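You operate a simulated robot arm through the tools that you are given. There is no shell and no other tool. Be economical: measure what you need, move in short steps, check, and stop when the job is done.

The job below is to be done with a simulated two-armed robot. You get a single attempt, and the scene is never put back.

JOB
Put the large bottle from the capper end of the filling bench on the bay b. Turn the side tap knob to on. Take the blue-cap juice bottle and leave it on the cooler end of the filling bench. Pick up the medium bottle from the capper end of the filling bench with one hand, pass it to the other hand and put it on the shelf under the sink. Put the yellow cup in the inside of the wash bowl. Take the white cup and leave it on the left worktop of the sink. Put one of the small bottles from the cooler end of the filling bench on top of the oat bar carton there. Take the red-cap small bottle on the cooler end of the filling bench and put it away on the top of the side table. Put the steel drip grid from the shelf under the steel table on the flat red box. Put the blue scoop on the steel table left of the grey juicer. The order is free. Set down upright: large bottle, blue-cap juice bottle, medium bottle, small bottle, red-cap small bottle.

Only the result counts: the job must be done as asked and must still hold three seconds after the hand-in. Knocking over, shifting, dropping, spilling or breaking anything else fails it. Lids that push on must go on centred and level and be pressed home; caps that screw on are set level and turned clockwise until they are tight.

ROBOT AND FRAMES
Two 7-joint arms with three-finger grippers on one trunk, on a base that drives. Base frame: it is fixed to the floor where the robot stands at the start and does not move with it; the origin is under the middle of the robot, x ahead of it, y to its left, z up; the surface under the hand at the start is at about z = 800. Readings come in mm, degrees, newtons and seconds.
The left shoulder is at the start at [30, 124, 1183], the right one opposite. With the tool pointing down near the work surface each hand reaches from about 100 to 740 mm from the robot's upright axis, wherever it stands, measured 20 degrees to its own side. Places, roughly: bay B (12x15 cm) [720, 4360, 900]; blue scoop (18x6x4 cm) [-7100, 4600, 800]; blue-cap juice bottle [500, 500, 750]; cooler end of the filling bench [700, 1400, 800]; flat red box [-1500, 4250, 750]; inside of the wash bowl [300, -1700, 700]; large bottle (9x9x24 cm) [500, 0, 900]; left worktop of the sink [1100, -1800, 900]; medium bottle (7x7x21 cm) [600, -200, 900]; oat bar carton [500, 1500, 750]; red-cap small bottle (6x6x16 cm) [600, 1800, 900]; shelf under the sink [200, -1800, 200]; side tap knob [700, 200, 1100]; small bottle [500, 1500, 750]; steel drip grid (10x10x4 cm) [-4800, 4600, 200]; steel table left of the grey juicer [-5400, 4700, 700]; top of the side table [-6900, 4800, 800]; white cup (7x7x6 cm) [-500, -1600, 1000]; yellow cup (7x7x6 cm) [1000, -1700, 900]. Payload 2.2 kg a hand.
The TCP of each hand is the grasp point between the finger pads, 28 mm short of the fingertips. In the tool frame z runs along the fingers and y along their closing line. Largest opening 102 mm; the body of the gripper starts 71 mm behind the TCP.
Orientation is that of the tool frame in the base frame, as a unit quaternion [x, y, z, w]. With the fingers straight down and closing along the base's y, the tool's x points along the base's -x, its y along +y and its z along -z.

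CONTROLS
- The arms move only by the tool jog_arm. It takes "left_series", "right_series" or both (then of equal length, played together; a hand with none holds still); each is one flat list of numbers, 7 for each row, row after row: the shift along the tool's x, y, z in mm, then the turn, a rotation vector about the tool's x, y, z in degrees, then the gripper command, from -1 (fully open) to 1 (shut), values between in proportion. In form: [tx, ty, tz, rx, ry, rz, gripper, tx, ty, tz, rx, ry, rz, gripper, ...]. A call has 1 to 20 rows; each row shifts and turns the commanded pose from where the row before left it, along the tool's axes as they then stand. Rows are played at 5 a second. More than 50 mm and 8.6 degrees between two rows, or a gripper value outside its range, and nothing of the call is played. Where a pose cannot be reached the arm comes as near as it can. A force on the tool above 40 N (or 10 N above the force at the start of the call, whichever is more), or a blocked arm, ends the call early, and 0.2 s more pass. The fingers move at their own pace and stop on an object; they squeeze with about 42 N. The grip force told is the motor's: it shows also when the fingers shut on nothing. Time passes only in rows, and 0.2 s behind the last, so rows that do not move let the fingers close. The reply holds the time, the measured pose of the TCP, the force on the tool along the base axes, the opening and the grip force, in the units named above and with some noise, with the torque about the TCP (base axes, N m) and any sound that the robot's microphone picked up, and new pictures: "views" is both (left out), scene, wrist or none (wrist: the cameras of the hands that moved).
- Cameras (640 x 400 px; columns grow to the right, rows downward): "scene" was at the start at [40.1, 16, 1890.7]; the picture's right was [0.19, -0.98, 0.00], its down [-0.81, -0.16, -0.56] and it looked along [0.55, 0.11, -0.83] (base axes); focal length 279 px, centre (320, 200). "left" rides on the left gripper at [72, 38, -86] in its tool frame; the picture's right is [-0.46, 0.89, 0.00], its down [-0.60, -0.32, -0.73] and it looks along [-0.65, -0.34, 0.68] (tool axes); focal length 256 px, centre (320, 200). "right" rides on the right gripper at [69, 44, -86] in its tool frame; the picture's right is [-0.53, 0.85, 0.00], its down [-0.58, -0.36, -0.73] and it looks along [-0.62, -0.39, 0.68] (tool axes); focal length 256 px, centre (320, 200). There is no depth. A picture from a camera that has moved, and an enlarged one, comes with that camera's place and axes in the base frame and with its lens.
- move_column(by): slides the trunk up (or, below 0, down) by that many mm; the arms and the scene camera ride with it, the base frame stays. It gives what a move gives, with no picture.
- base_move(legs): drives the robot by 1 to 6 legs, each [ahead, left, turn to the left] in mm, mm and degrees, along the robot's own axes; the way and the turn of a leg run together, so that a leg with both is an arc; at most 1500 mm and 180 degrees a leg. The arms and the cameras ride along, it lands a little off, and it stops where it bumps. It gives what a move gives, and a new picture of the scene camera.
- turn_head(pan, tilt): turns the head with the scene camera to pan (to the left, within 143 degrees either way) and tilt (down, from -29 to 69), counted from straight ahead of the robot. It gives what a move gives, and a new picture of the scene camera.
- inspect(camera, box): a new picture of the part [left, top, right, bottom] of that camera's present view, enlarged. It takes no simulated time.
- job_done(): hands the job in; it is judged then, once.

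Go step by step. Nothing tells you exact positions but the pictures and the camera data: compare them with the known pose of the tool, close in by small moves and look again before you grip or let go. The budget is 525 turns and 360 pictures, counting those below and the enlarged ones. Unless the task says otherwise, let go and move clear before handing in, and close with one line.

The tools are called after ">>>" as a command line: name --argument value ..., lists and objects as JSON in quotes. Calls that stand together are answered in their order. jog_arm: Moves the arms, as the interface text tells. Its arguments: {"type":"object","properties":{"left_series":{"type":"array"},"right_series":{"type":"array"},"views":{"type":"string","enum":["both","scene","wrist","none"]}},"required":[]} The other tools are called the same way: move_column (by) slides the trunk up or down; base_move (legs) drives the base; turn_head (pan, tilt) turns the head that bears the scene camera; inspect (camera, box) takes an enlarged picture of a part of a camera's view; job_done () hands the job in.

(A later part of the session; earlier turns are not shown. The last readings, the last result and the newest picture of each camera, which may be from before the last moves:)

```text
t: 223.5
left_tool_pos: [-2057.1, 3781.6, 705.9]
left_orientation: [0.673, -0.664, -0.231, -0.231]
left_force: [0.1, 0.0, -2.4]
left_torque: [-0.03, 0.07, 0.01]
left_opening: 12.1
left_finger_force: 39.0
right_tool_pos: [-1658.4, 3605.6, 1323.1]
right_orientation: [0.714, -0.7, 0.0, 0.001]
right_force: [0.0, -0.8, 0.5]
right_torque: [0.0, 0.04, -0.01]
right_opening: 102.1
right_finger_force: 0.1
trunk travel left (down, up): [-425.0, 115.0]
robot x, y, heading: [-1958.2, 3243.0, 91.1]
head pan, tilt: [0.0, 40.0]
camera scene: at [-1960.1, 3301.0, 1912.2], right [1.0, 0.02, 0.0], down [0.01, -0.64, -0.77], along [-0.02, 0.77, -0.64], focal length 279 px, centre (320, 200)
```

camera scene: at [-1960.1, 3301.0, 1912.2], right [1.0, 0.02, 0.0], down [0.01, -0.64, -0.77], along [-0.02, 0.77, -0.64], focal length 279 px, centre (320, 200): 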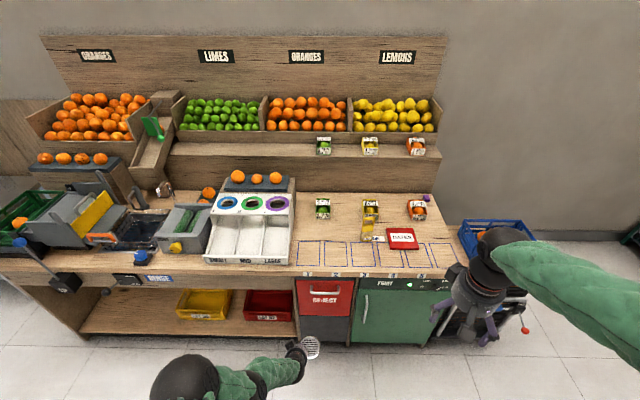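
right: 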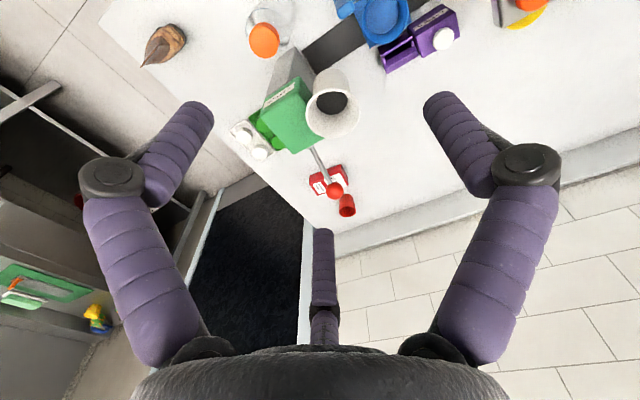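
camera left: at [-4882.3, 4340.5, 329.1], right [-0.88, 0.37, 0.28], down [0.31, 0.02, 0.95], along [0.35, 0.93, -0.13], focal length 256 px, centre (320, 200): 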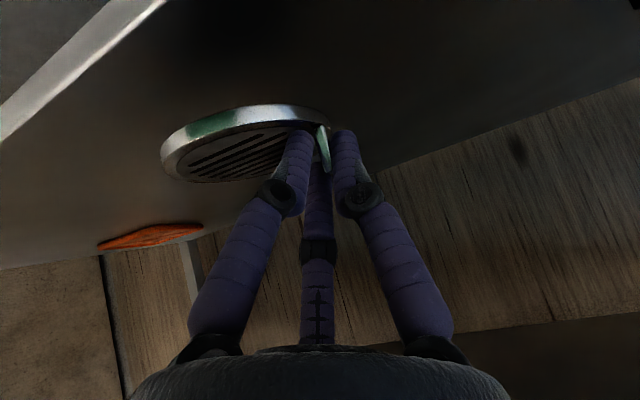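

The grip is creeping (opening 14→12). Check it and the red box quickly.

>>> inspect --camera "left" --box '[120, 60, 440, 260]'

>>> inspect --camera "scene" --box '[280, 180, 480, 305]'

```text
2.00 times, centred on (280, 160) of left
camera zoom: at [-2094.2, 3670.3, 728.9], right [-0.89, 0.35, 0.28], down [0.31, 0.03, 0.95], along [0.33, 0.93, -0.13], focal length 512 px, centre (400, 280)
```

zoom: 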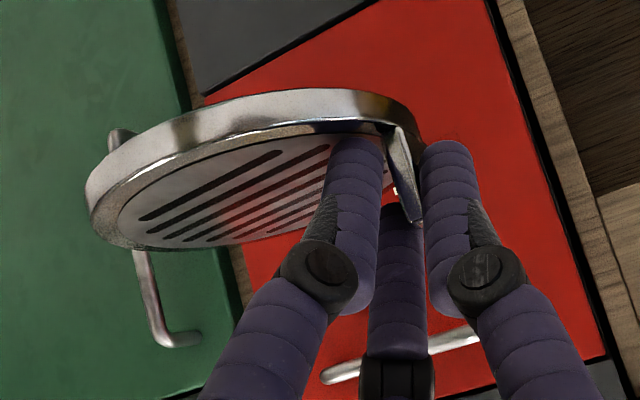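

```text
3.20 times, centred on (380, 242) of scene
camera zoom: at [-1960.1, 3301.0, 1912.2], right [1.0, 0.02, 0.0], down [0.01, -0.64, -0.77], along [-0.02, 0.77, -0.64], focal length 892 px, centre (128, 64)
```

zoom: 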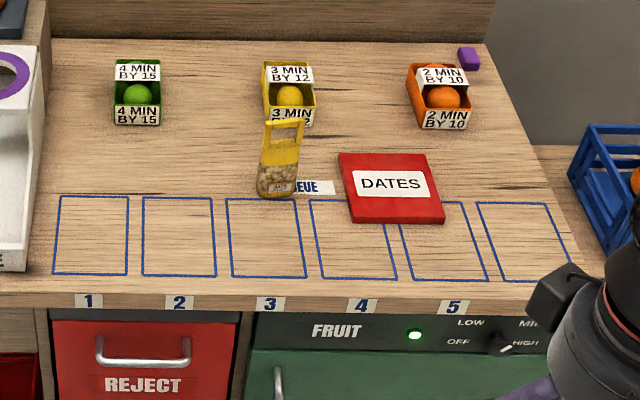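

Grid still held, slightly tilted. Raise the hand and drive over to the DATES box.

>>> jog_arm --left_series '[-22, 0, -27, 0, 0, 0, 1, -22, 0, -27, 0, 0, 0, 1, -22, 0, -27, 0, 0, 0, 1, -22, 0, -27, 0, 0, 0, 1, -22, 0, -27, 0, 0, 0, 1, -22, 0, -27, 0, 0, 0, 1, -22, 0, -27, 0, 0, 0, 1]' --views "none"

>>> base_move --legs '[[0, -470, -1.1], [420, 0, 0]]'

>>> turn_head --pan 0 --tilt 52

```text
t: 225.1
left_tool_pos: [-2057.9, 3785.7, 948.8]
left_orientation: [0.673, -0.664, -0.232, -0.231]
left_force: [-0.4, 0.3, -0.7]
left_torque: [0.02, 0.05, -0.01]
left_opening: 12.5
left_finger_force: 38.9
right_tool_pos: [-1659.4, 3604.9, 1322.8]
right_orientation: [0.714, -0.7, 0.0, 0.0]
right_force: [-0.4, 0.0, 0.7]
right_torque: [0.06, 0.04, 0.0]
right_opening: 102.0
right_finger_force: 0.1
trunk travel left (down, up): [-425.0, 115.0]
robot x, y, heading: [-1961.3, 3242.6, 91.2]
head pan, tilt: [0.0, 40.0]
```

```text
t: 230.1
left_tool_pos: [-1578.8, 4215.6, 948.2]
left_orientation: [-0.668, 0.669, 0.229, 0.233]
left_force: [-0.4, 0.4, -2.4]
left_torque: [-0.05, 0.04, 0.03]
left_opening: 12.2
left_finger_force: 39.2
right_tool_pos: [-1183.4, 4030.5, 1322.6]
right_orientation: [0.708, -0.706, 0.001, 0.001]
right_force: [-0.7, 0.3, -0.3]
right_torque: [-0.01, -0.03, 0.01]
right_opening: 102.0
right_finger_force: 0.0
trunk travel left (down, up): [-425.0, 115.0]
robot x, y, heading: [-1486.9, 3672.4, 90.2]
head pan, tilt: [0.0, 40.0]
camera scene: at [-1489.3, 3730.1, 1912.2], right [1.0, 0.0, 0.0], down [0.0, -0.64, -0.77], along [0.0, 0.77, -0.64], focal length 279 px, centre (320, 200)
```

scene: 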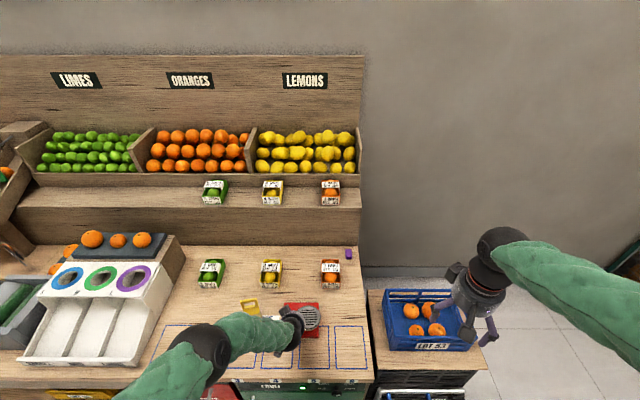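

```text
t: 230.8
left_tool_pos: [-1579.3, 4216.0, 948.8]
left_orientation: [-0.668, 0.668, 0.23, 0.233]
left_force: [-0.6, -0.2, -0.6]
left_torque: [-0.02, 0.03, 0.0]
left_opening: 12.6
left_finger_force: 39.1
right_tool_pos: [-1183.9, 4029.2, 1322.4]
right_orientation: [0.708, -0.706, 0.0, 0.0]
right_force: [-0.1, -0.4, 0.3]
right_torque: [0.03, 0.01, -0.02]
right_opening: 102.0
right_finger_force: 0.0
trunk travel left (down, up): [-425.0, 115.0]
robot x, y, heading: [-1490.0, 3674.0, 90.1]
head pan, tilt: [0.0, 52.0]
camera scene: at [-1489.3, 3719.3, 1895.4], right [1.0, 0.0, 0.0], down [0.0, -0.79, -0.62], along [0.0, 0.62, -0.79], focal length 279 px, centre (320, 200)
```

scene: 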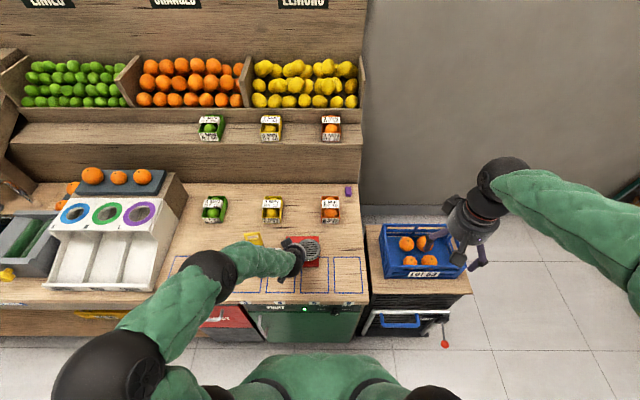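

>>> inspect --camera "scene" --box '[250, 215, 350, 278]'

>>> inspect --camera "left" --box '[0, 0, 639, 399]'

```text
6.35 times, centred on (300, 246) of scene
camera zoom: at [-1489.3, 3719.3, 1895.4], right [1.0, 0.0, 0.0], down [0.0, -0.79, -0.62], along [0.0, 0.62, -0.79], focal length 1769 px, centre (447, -95)
```

zoom: 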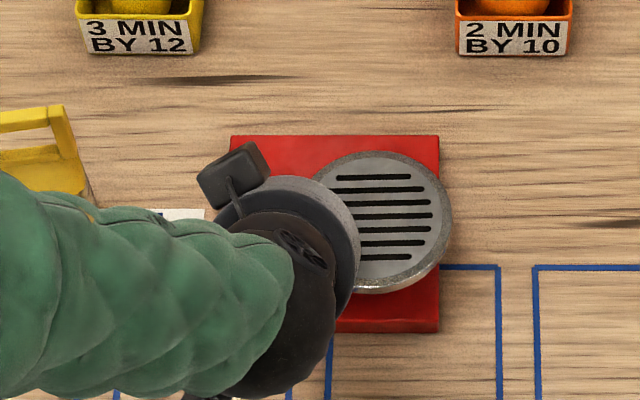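

```text
1.00 times, centred on (320, 200) of left (not enlarged: the box is as wide or as high as the picture)
camera zoom: at [-1618.0, 4105.0, 972.6], right [-0.89, 0.37, 0.28], down [0.31, 0.02, 0.95], along [0.34, 0.93, -0.13], focal length 256 px, centre (320, 200)
```

zoom: 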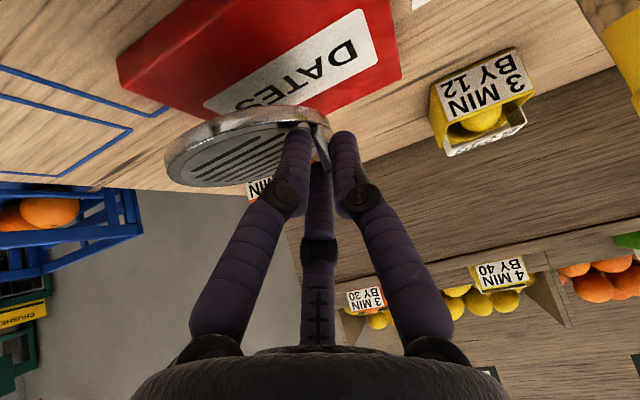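

Box top ≈ z 856, centre ≈ [-1563, 4271]; disc centre ≈ [-1533, 4240, 915]. Shift over the box centre and lower a bit.

>>> jog_arm --left_series '[-8, 10, 6.4, 0, 0, 0, 1, -8, 10, 6.4, 0, 0, 0, 1, -8.4, 10, 6.4, 0, 0, 0, 1, 6.2, 0, 7.9, 0, 0, 0, 1, 6.2, 0, 7.9, 0, 0, 0, 1, 0, 0, 0, 0, 0, 0, 1]' --views "none"

>>> inspect --camera "scene" --box '[250, 215, 350, 278]'

>>> inspect --camera "left" --box '[100, 0, 420, 200]'

```text
t: 232.2
left_tool_pos: [-1608.5, 4246.4, 927.0]
left_orientation: [-0.667, 0.669, 0.229, 0.234]
left_force: [-0.3, 0.0, -1.4]
left_torque: [0.01, 0.0, 0.01]
left_opening: 12.3
left_finger_force: 39.3
right_tool_pos: [-1183.8, 4030.5, 1322.9]
right_orientation: [0.709, -0.705, 0.0, 0.0]
right_force: [-0.6, -1.1, 0.4]
right_torque: [0.01, 0.01, -0.01]
right_opening: 102.3
right_finger_force: 0.0
trunk travel left (down, up): [-425.0, 115.0]
robot x, y, heading: [-1488.7, 3673.2, 90.2]
head pan, tilt: [0.0, 52.0]
```

```text
6.35 times, centred on (300, 246) of scene
camera zoom: at [-1489.3, 3719.4, 1895.4], right [1.0, 0.0, 0.0], down [0.0, -0.79, -0.62], along [0.0, 0.62, -0.79], focal length 1769 px, centre (447, -95)
```

zoom: 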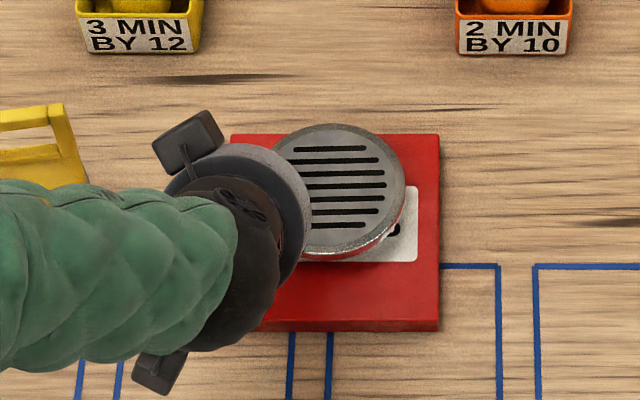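

```text
2.00 times, centred on (260, 100) of left
camera zoom: at [-1647.8, 4136.5, 951.8], right [-0.89, 0.37, 0.28], down [0.31, 0.02, 0.95], along [0.34, 0.93, -0.13], focal length 512 px, centre (440, 400)
```

zoom: 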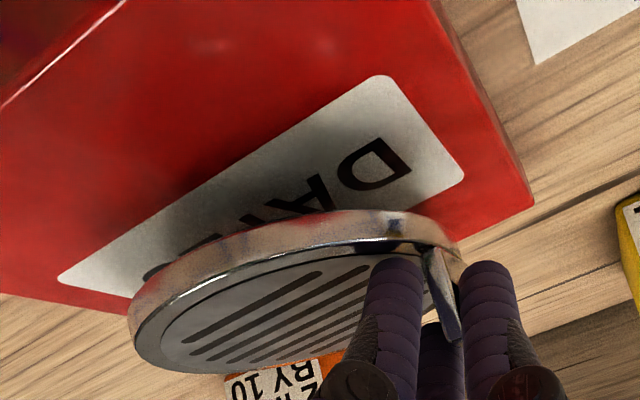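

Well placed above the box. Lower in small steps.

>>> jog_arm --left_series '[2.5, 0, 3.1, 0, 0, 0, 1, 2.5, 0, 3.1, 0, 0, 0, 1, 2.5, 0, 3.1, 0, 0, 0, 1, 0, 0, 0, 0, 0, 0, 1]' --views "none"

>>> inspect --camera "left" --box '[100, 0, 420, 200]'

```text
t: 233.2
left_tool_pos: [-1609.1, 4247.3, 917.4]
left_orientation: [-0.667, 0.669, 0.23, 0.233]
left_force: [0.1, 0.5, -1.3]
left_torque: [-0.03, 0.05, -0.01]
left_opening: 12.0
left_finger_force: 39.2
right_tool_pos: [-1183.0, 4029.7, 1322.0]
right_orientation: [0.709, -0.706, 0.0, 0.0]
right_force: [-0.3, 0.6, 0.0]
right_torque: [-0.01, 0.01, 0.0]
right_opening: 102.0
right_finger_force: 0.1
trunk travel left (down, up): [-425.0, 115.0]
robot x, y, heading: [-1491.1, 3674.0, 90.4]
head pan, tilt: [0.0, 52.0]
```

```text
2.00 times, centred on (260, 100) of left
camera zoom: at [-1647.9, 4136.7, 940.2], right [-0.89, 0.37, 0.28], down [0.31, 0.02, 0.95], along [0.34, 0.93, -0.13], focal length 512 px, centre (440, 400)
```

zoom: 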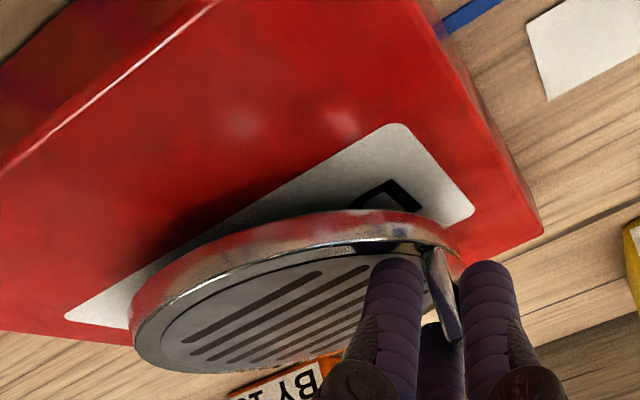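

>>> jog_arm --left_series '[2.5, 0, 3.1, 0, 0, 0, 1, 2.5, 0, 3.1, 0, 0, 0, 1, 2.5, 0, 3.1, 0, 0, 0, 1, 2.5, 0, 3.1, 0, 0, 0, 1, 0, 0, 0, 0, 0, 0, 1]' --views "none"

>>> inspect --camera "left" --box '[100, 0, 420, 200]'

```text
t: 234.1
left_tool_pos: [-1610.7, 4254.2, 910.3]
left_orientation: [-0.666, 0.666, 0.237, 0.237]
left_force: [0.4, -5.8, 20.5]
left_torque: [0.76, -0.26, -0.15]
left_opening: 12.1
left_finger_force: 38.7
right_tool_pos: [-1183.9, 4028.5, 1322.9]
right_orientation: [0.708, -0.706, -0.001, 0.002]
right_force: [-1.0, 0.9, -0.5]
right_torque: [-0.08, -0.04, -0.01]
right_opening: 101.9
right_finger_force: 0.0
trunk travel left (down, up): [-425.0, 115.0]
robot x, y, heading: [-1487.9, 3671.3, 90.2]
head pan, tilt: [0.0, 52.0]
stopped in row 4 (left hand): the force on the tool passed its limit at 43 N (the readings are from after the stop); the commanded pose is now the measured one
```

```text
2.00 times, centred on (260, 100) of left
camera zoom: at [-1649.4, 4143.6, 932.5], right [-0.89, 0.36, 0.29], down [0.32, 0.0, 0.95], along [0.34, 0.93, -0.12], focal length 512 px, centre (440, 400)
```

zoom: 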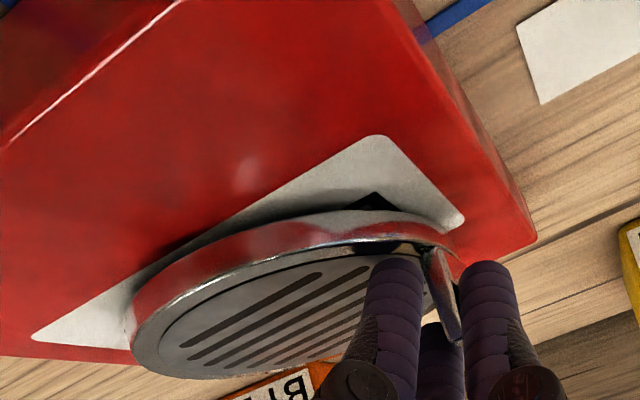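

Contact. Ease 1 mm, check position on the box from the scene.

>>> jog_arm --left_series '[-0.8, 0, -1, 0, 0, 0, 1]' --views "none"

>>> inspect --camera "scene" --box '[250, 215, 350, 278]'

```text
t: 234.5
left_tool_pos: [-1609.7, 4253.0, 911.6]
left_orientation: [0.667, -0.667, -0.236, -0.236]
left_force: [0.1, 3.1, 10.7]
left_torque: [0.87, -0.12, 0.03]
left_opening: 12.2
left_finger_force: 39.4
right_tool_pos: [-1183.0, 4029.6, 1322.4]
right_orientation: [0.708, -0.706, -0.001, 0.0]
right_force: [-0.7, -0.2, -0.2]
right_torque: [0.0, 0.02, -0.03]
right_opening: 101.9
right_finger_force: 0.1
trunk travel left (down, up): [-425.0, 115.0]
robot x, y, heading: [-1487.6, 3669.4, 90.1]
head pan, tilt: [0.0, 52.0]
```

```text
6.35 times, centred on (300, 246) of scene
camera zoom: at [-1489.1, 3718.7, 1895.4], right [1.0, 0.0, 0.0], down [0.0, -0.79, -0.62], along [0.0, 0.62, -0.79], focal length 1769 px, centre (447, -95)
```

zoom: 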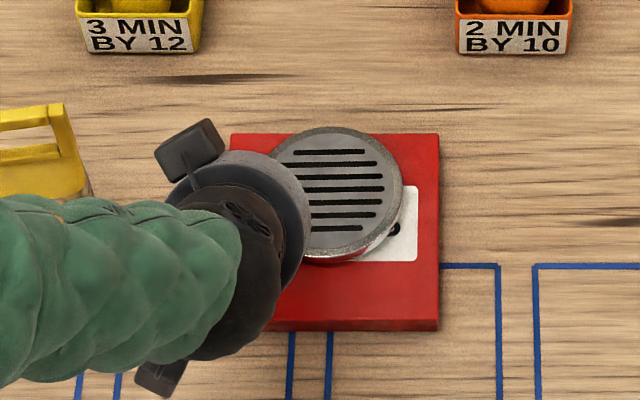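

Disc lies within the box outline. Release gently.

>>> jog_arm --left_series '[0, 0, 0, 0, 0, 0, 0.7, 0, 0, 0, 0, 0, 0, 0.5, 0, 0, 0, 0, 0, 0, 0.3, 0, 0, 0, 0, 0, 0, 0.3]' --views "none"

>>> inspect --camera "left" --box '[100, 0, 420, 200]'

>>> inspect --camera "scene" --box '[250, 215, 350, 278]'

```text
t: 235.5
left_tool_pos: [-1609.9, 4251.4, 908.0]
left_orientation: [0.667, -0.667, -0.235, -0.235]
left_force: [-0.8, 0.3, 2.3]
left_torque: [0.0, 0.05, 0.02]
left_opening: 38.3
left_finger_force: 0.0
right_tool_pos: [-1183.8, 4029.8, 1323.3]
right_orientation: [0.708, -0.706, 0.0, 0.001]
right_force: [0.4, -1.1, 1.2]
right_torque: [-0.03, 0.02, -0.02]
right_opening: 102.0
right_finger_force: 0.1
trunk travel left (down, up): [-425.0, 115.0]
robot x, y, heading: [-1488.7, 3671.2, 90.1]
head pan, tilt: [0.0, 52.0]
```

```text
2.00 times, centred on (260, 100) of left
camera zoom: at [-1649.0, 4140.1, 931.2], right [-0.89, 0.36, 0.29], down [0.32, 0.01, 0.95], along [0.34, 0.93, -0.13], focal length 512 px, centre (440, 400)
```

zoom: 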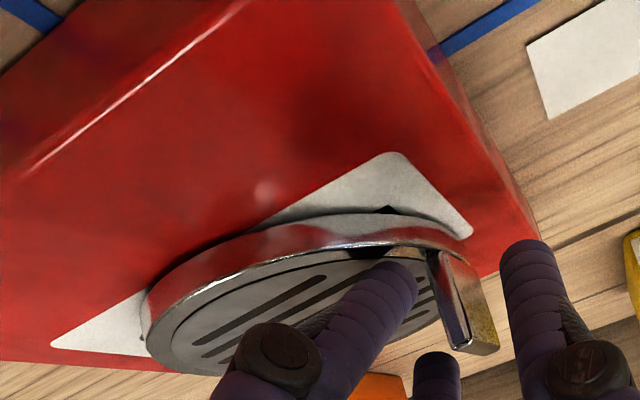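

```text
6.35 times, centred on (300, 246) of scene
camera zoom: at [-1489.4, 3718.9, 1895.4], right [1.0, 0.0, 0.0], down [0.0, -0.79, -0.62], along [0.0, 0.62, -0.79], focal length 1769 px, centre (447, -95)
```

zoom: 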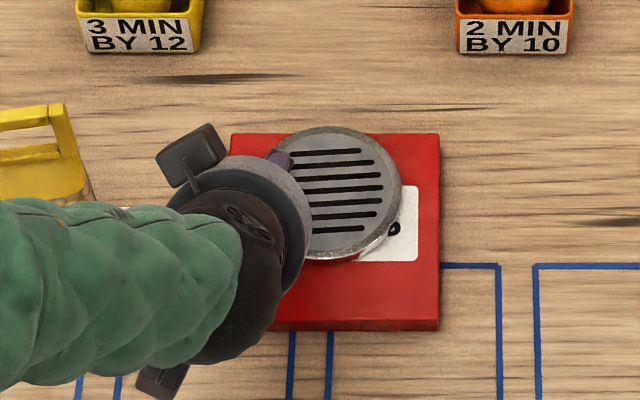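

Resting flat. Retreat along the tool axis and restore the hand's posture.

>>> jog_arm --left_series '[0, 0, -10, 0, 0, 0, 0.3, 0, 0, -30, 0, 0, 0, 0.3, 0, 0, -45, 0, 0, 0, 0.3, 0, 0, -45, 0, 0, 0, -0.5, -20, 0, -40, 0, 8, 0, -1, -10, 0, -40, 0, 8, 0, -1, 0, 0, -40, 0, 8, 0, -1, 0, 0, -40, 0, 8, 0, -1, 0, 0, 0, 0, 8, 0, -1]' --views "scene"

>>> inspect --camera "scene" --box '[250, 215, 350, 278]'

```text
t: 237.5
left_tool_pos: [-1611.0, 4125.2, 1168.3]
left_orientation: [-0.706, 0.708, -0.009, -0.007]
left_force: [0.0, -0.2, -0.6]
left_torque: [-0.01, 0.01, 0.02]
left_opening: 102.2
left_finger_force: 0.1
right_tool_pos: [-1184.0, 4031.1, 1322.8]
right_orientation: [0.709, -0.705, -0.001, 0.001]
right_force: [-0.7, 0.4, -0.6]
right_torque: [-0.03, 0.03, -0.03]
right_opening: 101.9
right_finger_force: 0.0
trunk travel left (down, up): [-425.0, 115.0]
robot x, y, heading: [-1487.7, 3672.1, 90.1]
head pan, tilt: [0.0, 52.0]
camera scene: at [-1489.2, 3721.8, 1895.2], right [1.0, 0.0, 0.0], down [0.0, -0.79, -0.61], along [0.0, 0.61, -0.79], focal length 279 px, centre (320, 200)
```

scene: 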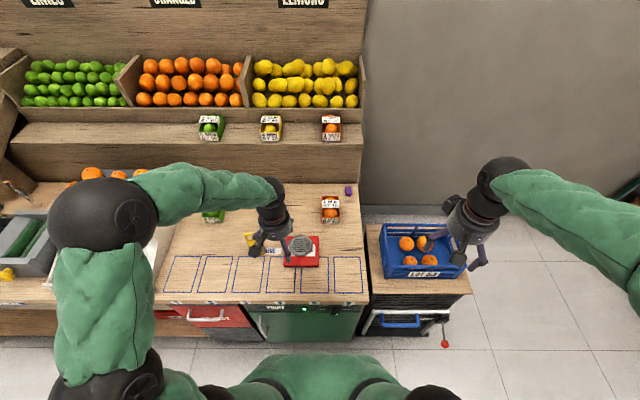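

```text
6.35 times, centred on (300, 246) of scene
camera zoom: at [-1489.2, 3721.8, 1895.2], right [1.0, 0.0, 0.0], down [0.0, -0.79, -0.61], along [0.0, 0.61, -0.79], focal length 1769 px, centre (447, -95)
```

zoom: 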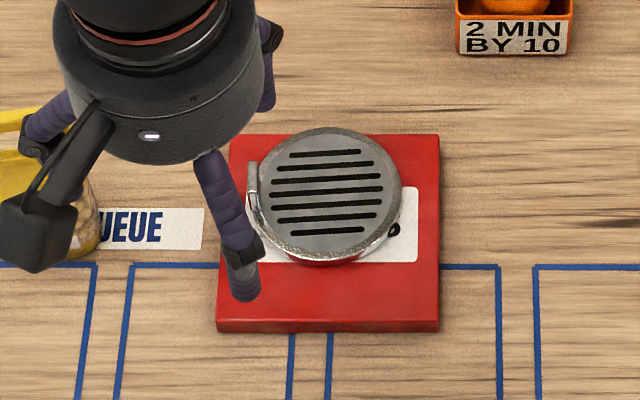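

The grid rests on the red box. Next: the large bottle. Drive back to the filling bench.

>>> base_move --legs '[[-650, 0, 0], [0, 0, -90], [1090, 0, 0], [0, -1450, 0], [0, -1420, 0]]'

>>> turn_head --pan -5 --tilt 45

```text
t: 263.6
left_tool_pos: [46.1, 278.7, 1169.2]
left_orientation: [0.007, 1.0, 0.0, -0.01]
left_force: [-0.2, 0.4, 0.3]
left_torque: [0.01, 0.02, -0.01]
left_opening: 101.9
left_finger_force: 0.0
right_tool_pos: [-52.9, -148.0, 1322.6]
right_orientation: [0.004, 1.0, 0.0, 0.0]
right_force: [-0.6, 0.4, -0.8]
right_torque: [0.01, 0.04, 0.04]
right_opening: 102.0
right_finger_force: 0.0
trunk travel left (down, up): [-425.0, 115.0]
robot x, y, heading: [-405.2, 163.1, -0.2]
head pan, tilt: [0.0, 52.0]
camera scene: at [-361.7, 163.4, 1895.4], right [-0.01, -1.0, 0.0], down [-0.79, 0.01, -0.62], along [0.62, 0.0, -0.79], focal length 279 px, centre (320, 200)
```

scene: 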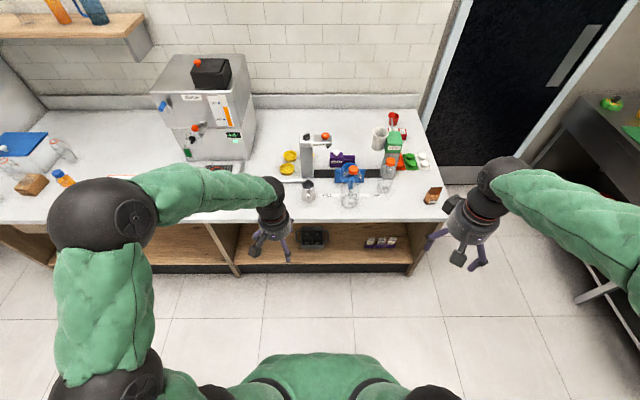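

```text
t: 264.3
left_tool_pos: [46.7, 278.1, 1169.2]
left_orientation: [0.007, 1.0, -0.001, -0.009]
left_force: [-0.2, 0.1, -0.4]
left_torque: [-0.02, -0.03, -0.02]
left_opening: 102.1
left_finger_force: 0.1
right_tool_pos: [-52.0, -147.1, 1323.5]
right_orientation: [0.004, 1.0, 0.001, 0.0]
right_force: [0.6, 0.0, 0.9]
right_torque: [0.0, 0.0, -0.02]
right_opening: 101.9
right_finger_force: 0.1
trunk travel left (down, up): [-425.0, 115.0]
robot x, y, heading: [-407.0, 163.7, -0.1]
head pan, tilt: [-5.0, 45.0]
camera scene: at [-355.9, 156.3, 1904.9], right [-0.09, -1.0, 0.0], down [-0.7, 0.07, -0.71], along [0.7, -0.07, -0.71], focal length 279 px, centre (320, 200)
```

scene: 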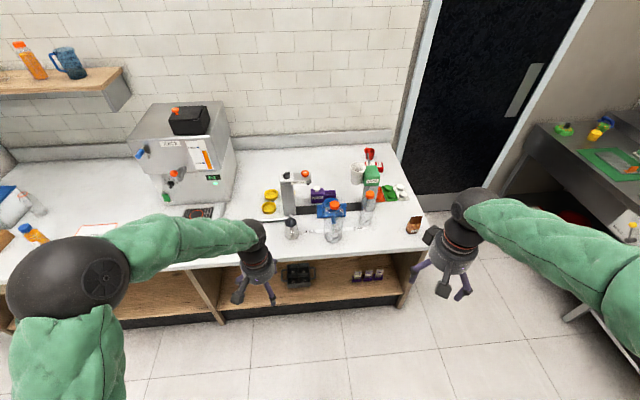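

>>> base_move --legs '[[390, 0, 0]]'

>>> turn_head --pan -10 --tilt 55

>>> inspect --camera "scene" --box '[250, 180, 410, 300]'

>>> inspect --camera "right" --box '[0, 0, 639, 399]'

```text
t: 266.7
left_tool_pos: [433.5, 277.8, 1169.6]
left_orientation: [0.006, 1.0, -0.001, -0.01]
left_force: [0.3, -0.8, -0.8]
left_torque: [0.0, 0.0, 0.0]
left_opening: 101.8
left_finger_force: 0.1
right_tool_pos: [337.5, -147.9, 1323.5]
right_orientation: [0.003, 1.0, -0.001, 0.0]
right_force: [0.5, -0.4, 0.5]
right_torque: [-0.03, 0.03, 0.0]
right_opening: 101.9
right_finger_force: 0.1
trunk travel left (down, up): [-425.0, 115.0]
robot x, y, heading: [-20.1, 160.2, -0.1]
head pan, tilt: [-5.0, 45.0]
camera scene: at [31.7, 154.4, 1904.9], right [-0.09, -1.0, 0.0], down [-0.7, 0.06, -0.71], along [0.7, -0.06, -0.71], focal length 279 px, centre (320, 200)
```

scene: 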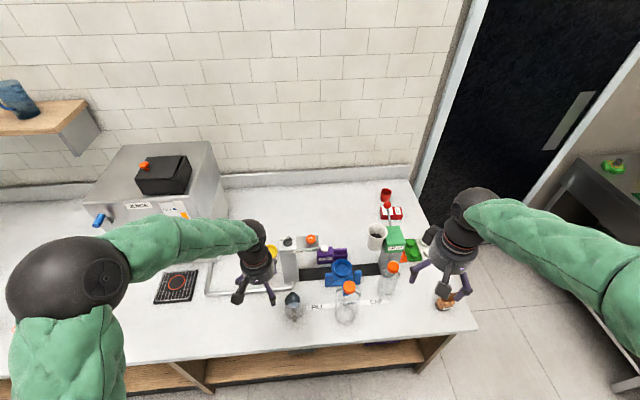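

```text
t: 267.4
left_tool_pos: [432.6, 277.9, 1169.8]
left_orientation: [0.005, 1.0, -0.001, -0.01]
left_force: [0.1, 0.0, 0.5]
left_torque: [0.02, 0.03, -0.03]
left_opening: 102.1
left_finger_force: 0.2
right_tool_pos: [336.4, -148.3, 1322.1]
right_orientation: [0.003, 1.0, 0.0, 0.001]
right_force: [0.3, -0.3, 0.4]
right_torque: [-0.02, 0.0, 0.03]
right_opening: 101.9
right_finger_force: 0.0
trunk travel left (down, up): [-425.0, 115.0]
robot x, y, heading: [-20.2, 157.9, -0.2]
head pan, tilt: [-10.0, 55.0]
camera scene: at [21.4, 149.0, 1891.5], right [-0.18, -0.98, 0.0], down [-0.81, 0.15, -0.57], along [0.56, -0.1, -0.82], focal length 279 px, centre (320, 200)
```

scene: 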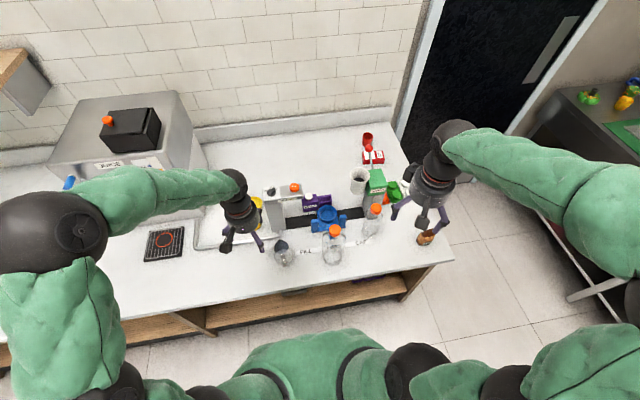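

```text
3.33 times, centred on (330, 240) of scene
camera zoom: at [21.4, 149.0, 1891.5], right [-0.18, -0.98, 0.0], down [-0.81, 0.15, -0.57], along [0.56, -0.1, -0.82], focal length 929 px, centre (287, 67)
```

zoom: 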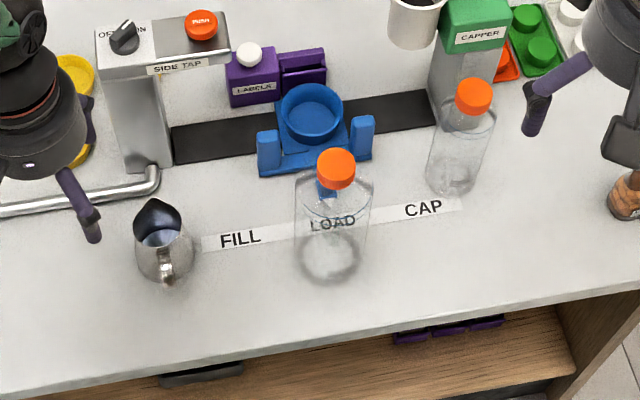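

```text
1.00 times, centred on (320, 200) of right (not enlarged: the box is as wide or as high as the picture)
camera zoom: at [266.6, -103.8, 1407.6], right [0.54, 0.84, 0.0], down [0.58, -0.37, 0.73], along [0.62, -0.39, -0.68], focal length 256 px, centre (320, 200)
```

zoom: 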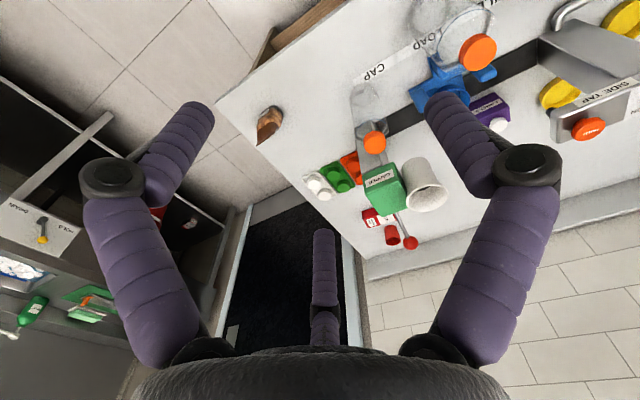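

Cap of the large bottle at about [481, 14, 1022]. Bring the right hand above it.

>>> jog_arm --right_series '[-20.6, 23.3, 30.3, 0, 0, 0, -1, -20.6, 23.3, 30.3, 0, 0, 0, -1, -20.6, 23.3, 30.3, 0, 0, 0, -0.8, -20.6, 23.3, 30.3, 0, 0, 0, -0.6, -20.6, 23.3, 30.3, 0, 0, 0, -0.4, -20.6, 23.3, 30.3, 0, 0, 0, -0.4, -20.6, 23.3, 25, 0, 0, 0, -0.4, 0, 0, 0, 0, 0, 0, -0.4]' --views "wrist"

>>> inspect --camera "scene" --box '[270, 200, 400, 280]'

```text
t: 269.2
left_tool_pos: [431.4, 277.0, 1169.5]
left_orientation: [0.005, 1.0, -0.001, -0.01]
left_force: [0.7, -0.9, 0.0]
left_torque: [0.02, -0.06, -0.01]
left_opening: 102.0
left_finger_force: 0.0
right_tool_pos: [480.0, 14.1, 1116.3]
right_orientation: [0.002, 1.0, 0.001, 0.0]
right_force: [0.5, -0.2, -0.3]
right_torque: [0.01, -0.02, -0.01]
right_opening: 71.1
right_finger_force: 0.0
trunk travel left (down, up): [-425.0, 115.0]
robot x, y, heading: [-18.4, 160.6, -0.3]
head pan, tilt: [-10.0, 55.0]
camera right: at [410.2, 58.4, 1201.6], right [0.54, 0.84, 0.0], down [0.57, -0.37, 0.73], along [0.62, -0.39, -0.68], focal length 256 px, centre (320, 200)
```

right: 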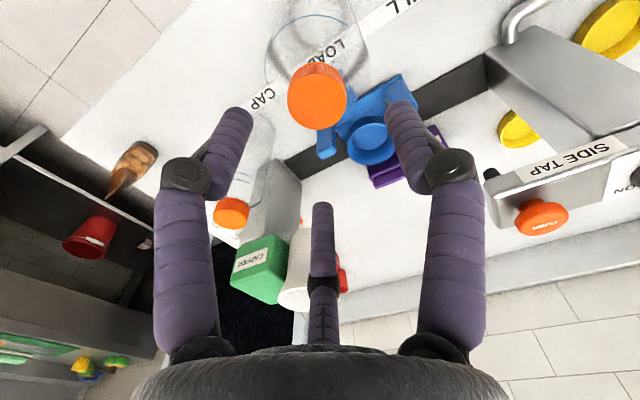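

```text
4.92 times, centred on (335, 240) of scene
camera zoom: at [19.9, 148.3, 1891.6], right [-0.18, -0.98, 0.0], down [-0.81, 0.15, -0.57], along [0.56, -0.1, -0.82], focal length 1372 px, centre (246, 3)
```

zoom: 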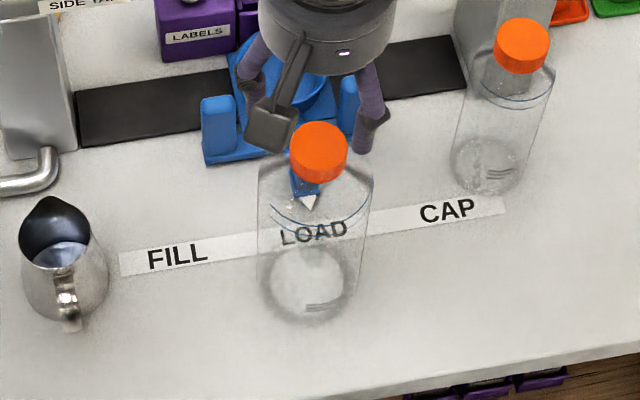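

Cap top at [475, 16, 1041]. I'll grip it by the cap: lower to z≈1044.

>>> jog_arm --right_series '[5, 2, 35, 0, 0, 0, -0.4, 0, 0, 25, 0, 0, 0, -0.4, 0, 0, 0, 0, 0, 0, -0.4]' --views "wrist"

>>> inspect --camera "scene" --box '[290, 215, 380, 270]'

```text
t: 270.1
left_tool_pos: [432.6, 278.6, 1169.0]
left_orientation: [0.006, 1.0, 0.0, -0.01]
left_force: [0.0, -0.7, 0.2]
left_torque: [-0.01, 0.02, -0.02]
left_opening: 102.0
left_finger_force: 0.1
right_tool_pos: [475.1, 16.0, 1056.2]
right_orientation: [0.003, 1.0, 0.0, 0.0]
right_force: [-0.5, -0.4, -0.6]
right_torque: [0.02, 0.02, 0.01]
right_opening: 71.2
right_finger_force: 0.1
trunk travel left (down, up): [-425.0, 115.0]
robot x, y, heading: [-18.7, 162.0, -0.4]
head pan, tilt: [-10.0, 55.0]
camera right: at [405.9, 61.1, 1141.0], right [0.54, 0.84, 0.0], down [0.58, -0.37, 0.73], along [0.62, -0.39, -0.68], focal length 256 px, centre (320, 200)
```

right: 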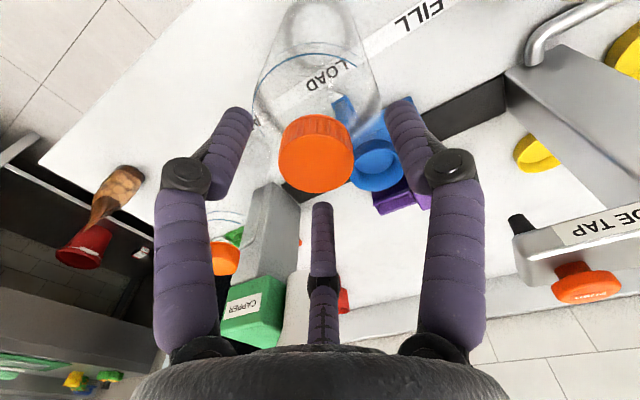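

```text
7.11 times, centred on (335, 242) of scene
camera zoom: at [21.1, 149.2, 1891.5], right [-0.18, -0.98, 0.0], down [-0.81, 0.15, -0.57], along [0.56, -0.1, -0.82], focal length 1981 px, centre (213, -102)
```

zoom: 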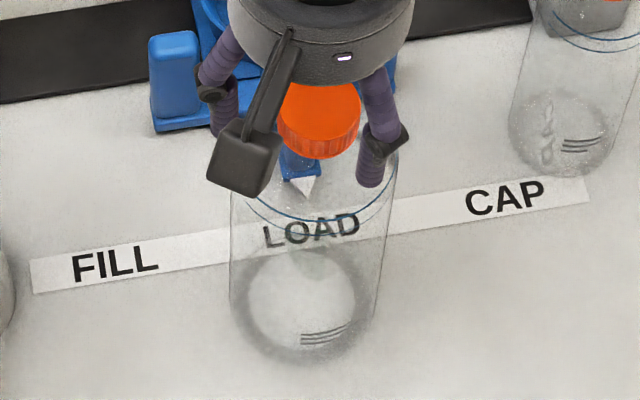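

>>> jog_arm --right_series '[0, 0, 10, 0, 0, 0, -0.2, 0, 0, 0, 0, 0, 0, 0.2, 0, 0, 0, 0, 0, 0, 1, 0, 0, 0, 0, 0, 0, 1, 0, 0, 0, 0, 0, 0, 1]' --views "wrist"

```text
t: 271.2
left_tool_pos: [433.2, 277.5, 1169.7]
left_orientation: [0.005, 1.0, -0.001, -0.009]
left_force: [-0.1, 0.1, 0.5]
left_torque: [-0.03, 0.02, -0.02]
left_opening: 102.1
left_finger_force: 0.0
right_tool_pos: [475.1, 17.1, 1046.7]
right_orientation: [0.002, 1.0, 0.0, 0.0]
right_force: [-0.2, -1.0, 1.3]
right_torque: [-0.08, -0.06, 0.04]
right_opening: 38.7
right_finger_force: 42.2
trunk travel left (down, up): [-425.0, 115.0]
robot x, y, heading: [-23.7, 162.2, -0.1]
head pan, tilt: [-10.0, 55.0]
camera right: at [406.3, 61.2, 1131.2], right [0.54, 0.84, 0.0], down [0.58, -0.37, 0.73], along [0.62, -0.39, -0.68], focal length 256 px, centre (320, 200)
```

right: 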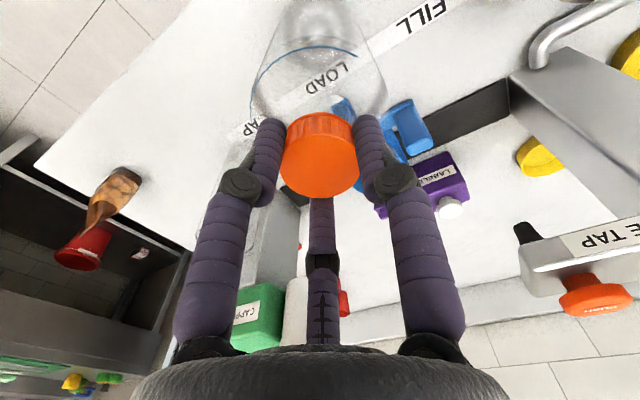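

Cap gripped (38.7 mm). Lift 120 mm and check.

>>> jog_arm --right_series '[0, 0, -10, 0, 0, 0, 1, 0, 0, -20, 0, 0, 0, 1, 0, 0, -40, 0, 0, 0, 1, 0, 0, -45, 0, 0, 0, 1, 0, 0, -45, 0, 0, 0, 1, 0, 0, -45, 0, 0, 0, 1]' --views "both"

```text
t: 272.6
left_tool_pos: [431.0, 278.9, 1169.6]
left_orientation: [0.005, 1.0, -0.001, -0.01]
left_force: [-0.2, 0.1, -0.6]
left_torque: [0.02, -0.01, 0.0]
left_opening: 102.1
left_finger_force: 0.0
right_tool_pos: [474.4, 16.3, 1251.0]
right_orientation: [0.002, 1.0, 0.0, -0.001]
right_force: [-0.6, -0.6, 0.2]
right_torque: [0.02, -0.02, 0.01]
right_opening: 38.6
right_finger_force: 41.8
trunk travel left (down, up): [-425.0, 115.0]
robot x, y, heading: [-18.0, 162.0, 0.0]
head pan, tilt: [-10.0, 55.0]
camera scene: at [20.2, 149.3, 1891.5], right [-0.18, -0.98, 0.0], down [-0.81, 0.15, -0.57], along [0.56, -0.1, -0.82], focal length 279 px, centre (320, 200)
camera right: at [404.5, 61.5, 1335.6], right [0.54, 0.84, 0.0], down [0.58, -0.37, 0.73], along [0.62, -0.39, -0.68], focal length 256 px, centre (320, 200)
```

scene: 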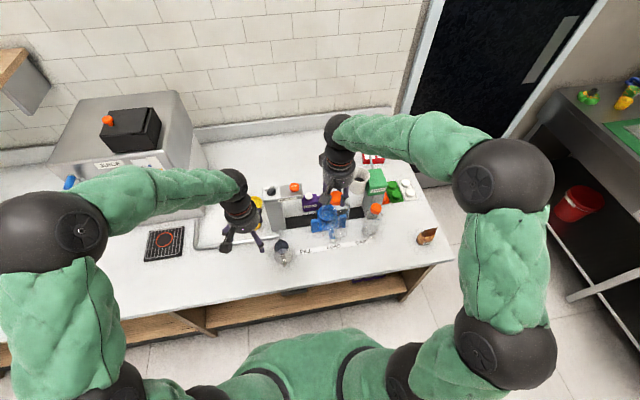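
right: 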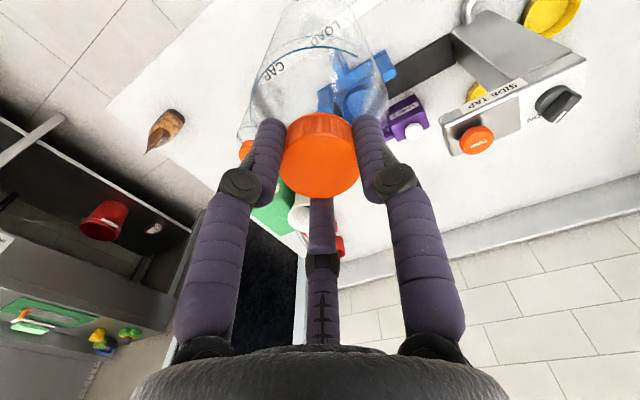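

Bottle lifted cleanly. Draw both hands back and drive to bay B.

>>> jog_arm --left_series '[30, -10, 0, 0, 0, 0, -1, 30, -10, 0, 0, 0, 0, -1, 20, -10, 0, 0, 0, 0, -1]' --right_series '[40, 0, 0, 0, 0, 0, 1, 40, 0, 0, 0, 0, 0, 1, 40, 0, 0, 0, 0, 0, 1]' --views "none"

>>> base_move --legs '[[-380, 0, 0], [0, 1400, 0], [0, 1400, 0], [0, 1370, 0]]'

>>> turn_head --pan 0 --tilt 40

```text
t: 273.4
left_tool_pos: [351.3, 248.2, 1171.2]
left_orientation: [0.006, 1.0, -0.001, -0.009]
left_force: [-0.4, -0.5, -0.5]
left_torque: [0.01, -0.04, 0.01]
left_opening: 101.9
left_finger_force: 0.1
right_tool_pos: [352.7, 16.2, 1250.6]
right_orientation: [0.003, 1.0, 0.001, 0.001]
right_force: [0.0, 0.2, -0.7]
right_torque: [0.0, -0.06, 0.01]
right_opening: 38.8
right_finger_force: 42.0
trunk travel left (down, up): [-425.0, 115.0]
robot x, y, heading: [-20.6, 156.3, 0.0]
head pan, tilt: [-10.0, 55.0]
```

```text
t: 295.4
left_tool_pos: [-25.4, 4404.9, 1170.3]
left_orientation: [0.002, 1.0, -0.001, -0.009]
left_force: [-0.4, -0.1, -0.5]
left_torque: [0.01, -0.01, -0.02]
left_opening: 102.2
left_finger_force: 0.2
right_tool_pos: [-23.7, 4174.4, 1251.4]
right_orientation: [0.0, 1.0, -0.001, 0.001]
right_force: [1.0, -0.1, -0.5]
right_torque: [0.01, -0.01, -0.03]
right_opening: 38.8
right_finger_force: 42.0
trunk travel left (down, up): [-425.0, 115.0]
robot x, y, heading: [-396.1, 4313.9, -0.0]
head pan, tilt: [-10.0, 55.0]
camera scene: at [-357.2, 4304.9, 1891.5], right [-0.17, -0.98, 0.0], down [-0.81, 0.14, -0.57], along [0.56, -0.1, -0.82], focal length 279 px, centre (320, 200)
```

scene: 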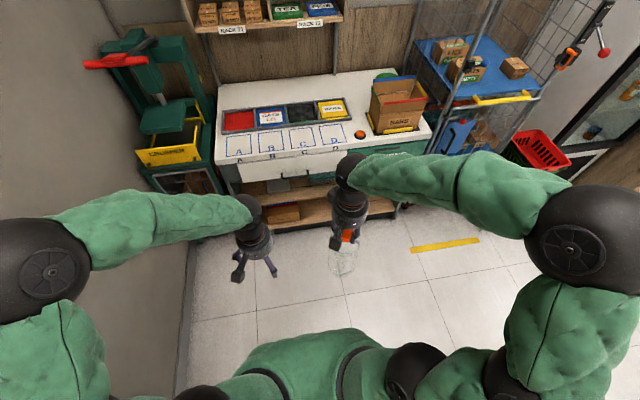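

```text
t: 296.2
left_tool_pos: [-25.7, 4405.5, 1172.0]
left_orientation: [0.002, 1.0, 0.0, -0.01]
left_force: [-0.3, 0.0, 0.2]
left_torque: [-0.01, -0.02, 0.01]
left_opening: 102.0
left_finger_force: 0.0
right_tool_pos: [-22.8, 4174.2, 1249.7]
right_orientation: [0.0, 1.0, 0.0, 0.0]
right_force: [0.6, 0.4, -0.4]
right_torque: [0.02, -0.02, 0.0]
right_opening: 38.5
right_finger_force: 41.8
trunk travel left (down, up): [-425.0, 115.0]
robot x, y, heading: [-393.5, 4315.3, -0.2]
head pan, tilt: [0.0, 40.0]
camera scene: at [-343.3, 4317.0, 1912.1], right [0.0, -1.0, 0.0], down [-0.64, 0.0, -0.77], along [0.77, 0.0, -0.64], focal length 279 px, centre (320, 200)
```

scene: 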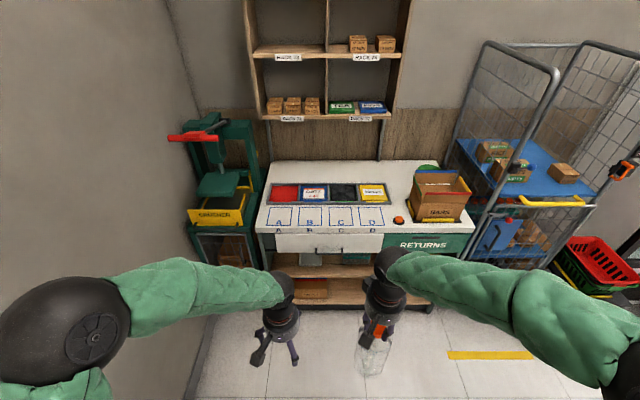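

>>> base_move --legs '[[590, 0, 0.2]]'

>>> turn_head --pan 0 --tilt 55

>>> inspect --camera "scene" --box '[220, 130, 400, 250]'

```text
t: 299.5
left_tool_pos: [560.4, 4404.9, 1171.5]
left_orientation: [0.003, 1.0, 0.0, -0.01]
left_force: [-0.1, -0.1, 0.0]
left_torque: [-0.02, 0.0, 0.0]
left_opening: 101.9
left_finger_force: 0.1
right_tool_pos: [562.7, 4173.1, 1251.0]
right_orientation: [0.0, 1.0, 0.0, 0.0]
right_force: [0.0, -0.5, 0.4]
right_torque: [0.0, 0.0, 0.05]
right_opening: 38.9
right_finger_force: 42.1
trunk travel left (down, up): [-425.0, 115.0]
robot x, y, heading: [186.8, 4317.7, -0.1]
head pan, tilt: [0.0, 40.0]
camera scene: at [242.1, 4317.0, 1912.2], right [0.0, -1.0, 0.0], down [-0.64, 0.0, -0.77], along [0.77, 0.0, -0.64], focal length 279 px, centre (320, 200)
```

scene: 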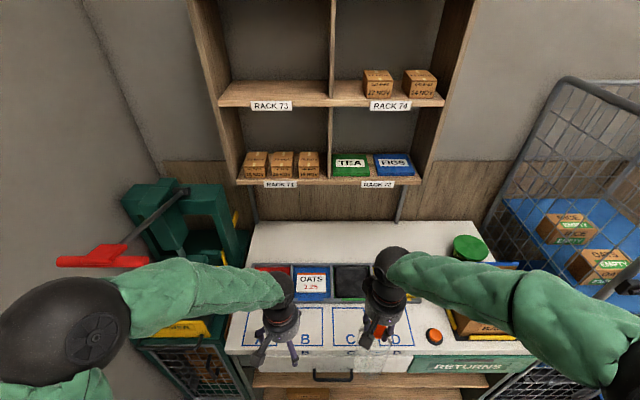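

```text
t: 300.2
left_tool_pos: [558.1, 4404.7, 1170.5]
left_orientation: [0.003, 1.0, 0.0, -0.01]
left_force: [-0.4, 0.2, -0.3]
left_torque: [0.02, -0.01, -0.03]
left_opening: 102.3
left_finger_force: 0.1
right_tool_pos: [562.5, 4173.4, 1251.1]
right_orientation: [0.001, 1.0, 0.0, 0.0]
right_force: [-1.0, -0.2, -0.1]
right_torque: [0.03, -0.03, -0.02]
right_opening: 38.9
right_finger_force: 42.4
trunk travel left (down, up): [-425.0, 115.0]
robot x, y, heading: [189.3, 4316.5, 0.0]
head pan, tilt: [0.0, 55.0]
camera scene: at [228.5, 4317.1, 1891.6], right [0.0, -1.0, 0.0], down [-0.82, 0.0, -0.57], along [0.57, 0.0, -0.82], focal length 279 px, centre (320, 200)
```

scene: 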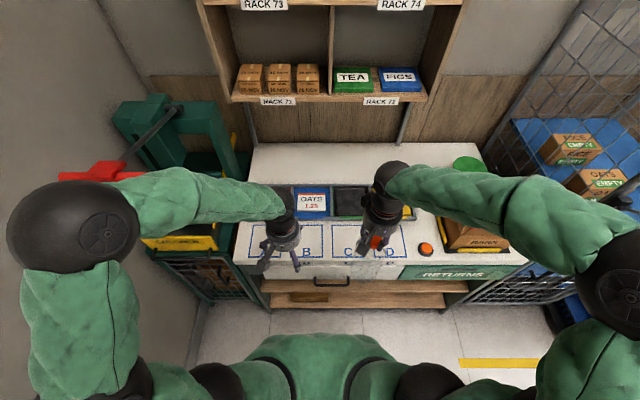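

```text
3.33 times, centred on (310, 190) of scene
camera zoom: at [228.5, 4317.1, 1891.6], right [0.0, -1.0, 0.0], down [-0.82, 0.0, -0.57], along [0.57, 0.0, -0.82], focal length 929 px, centre (353, 233)
```

zoom: 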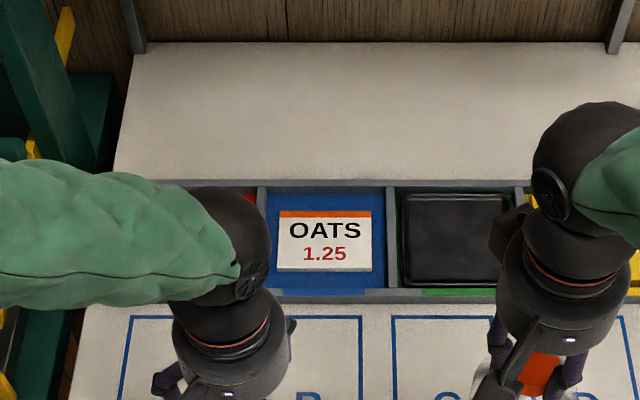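

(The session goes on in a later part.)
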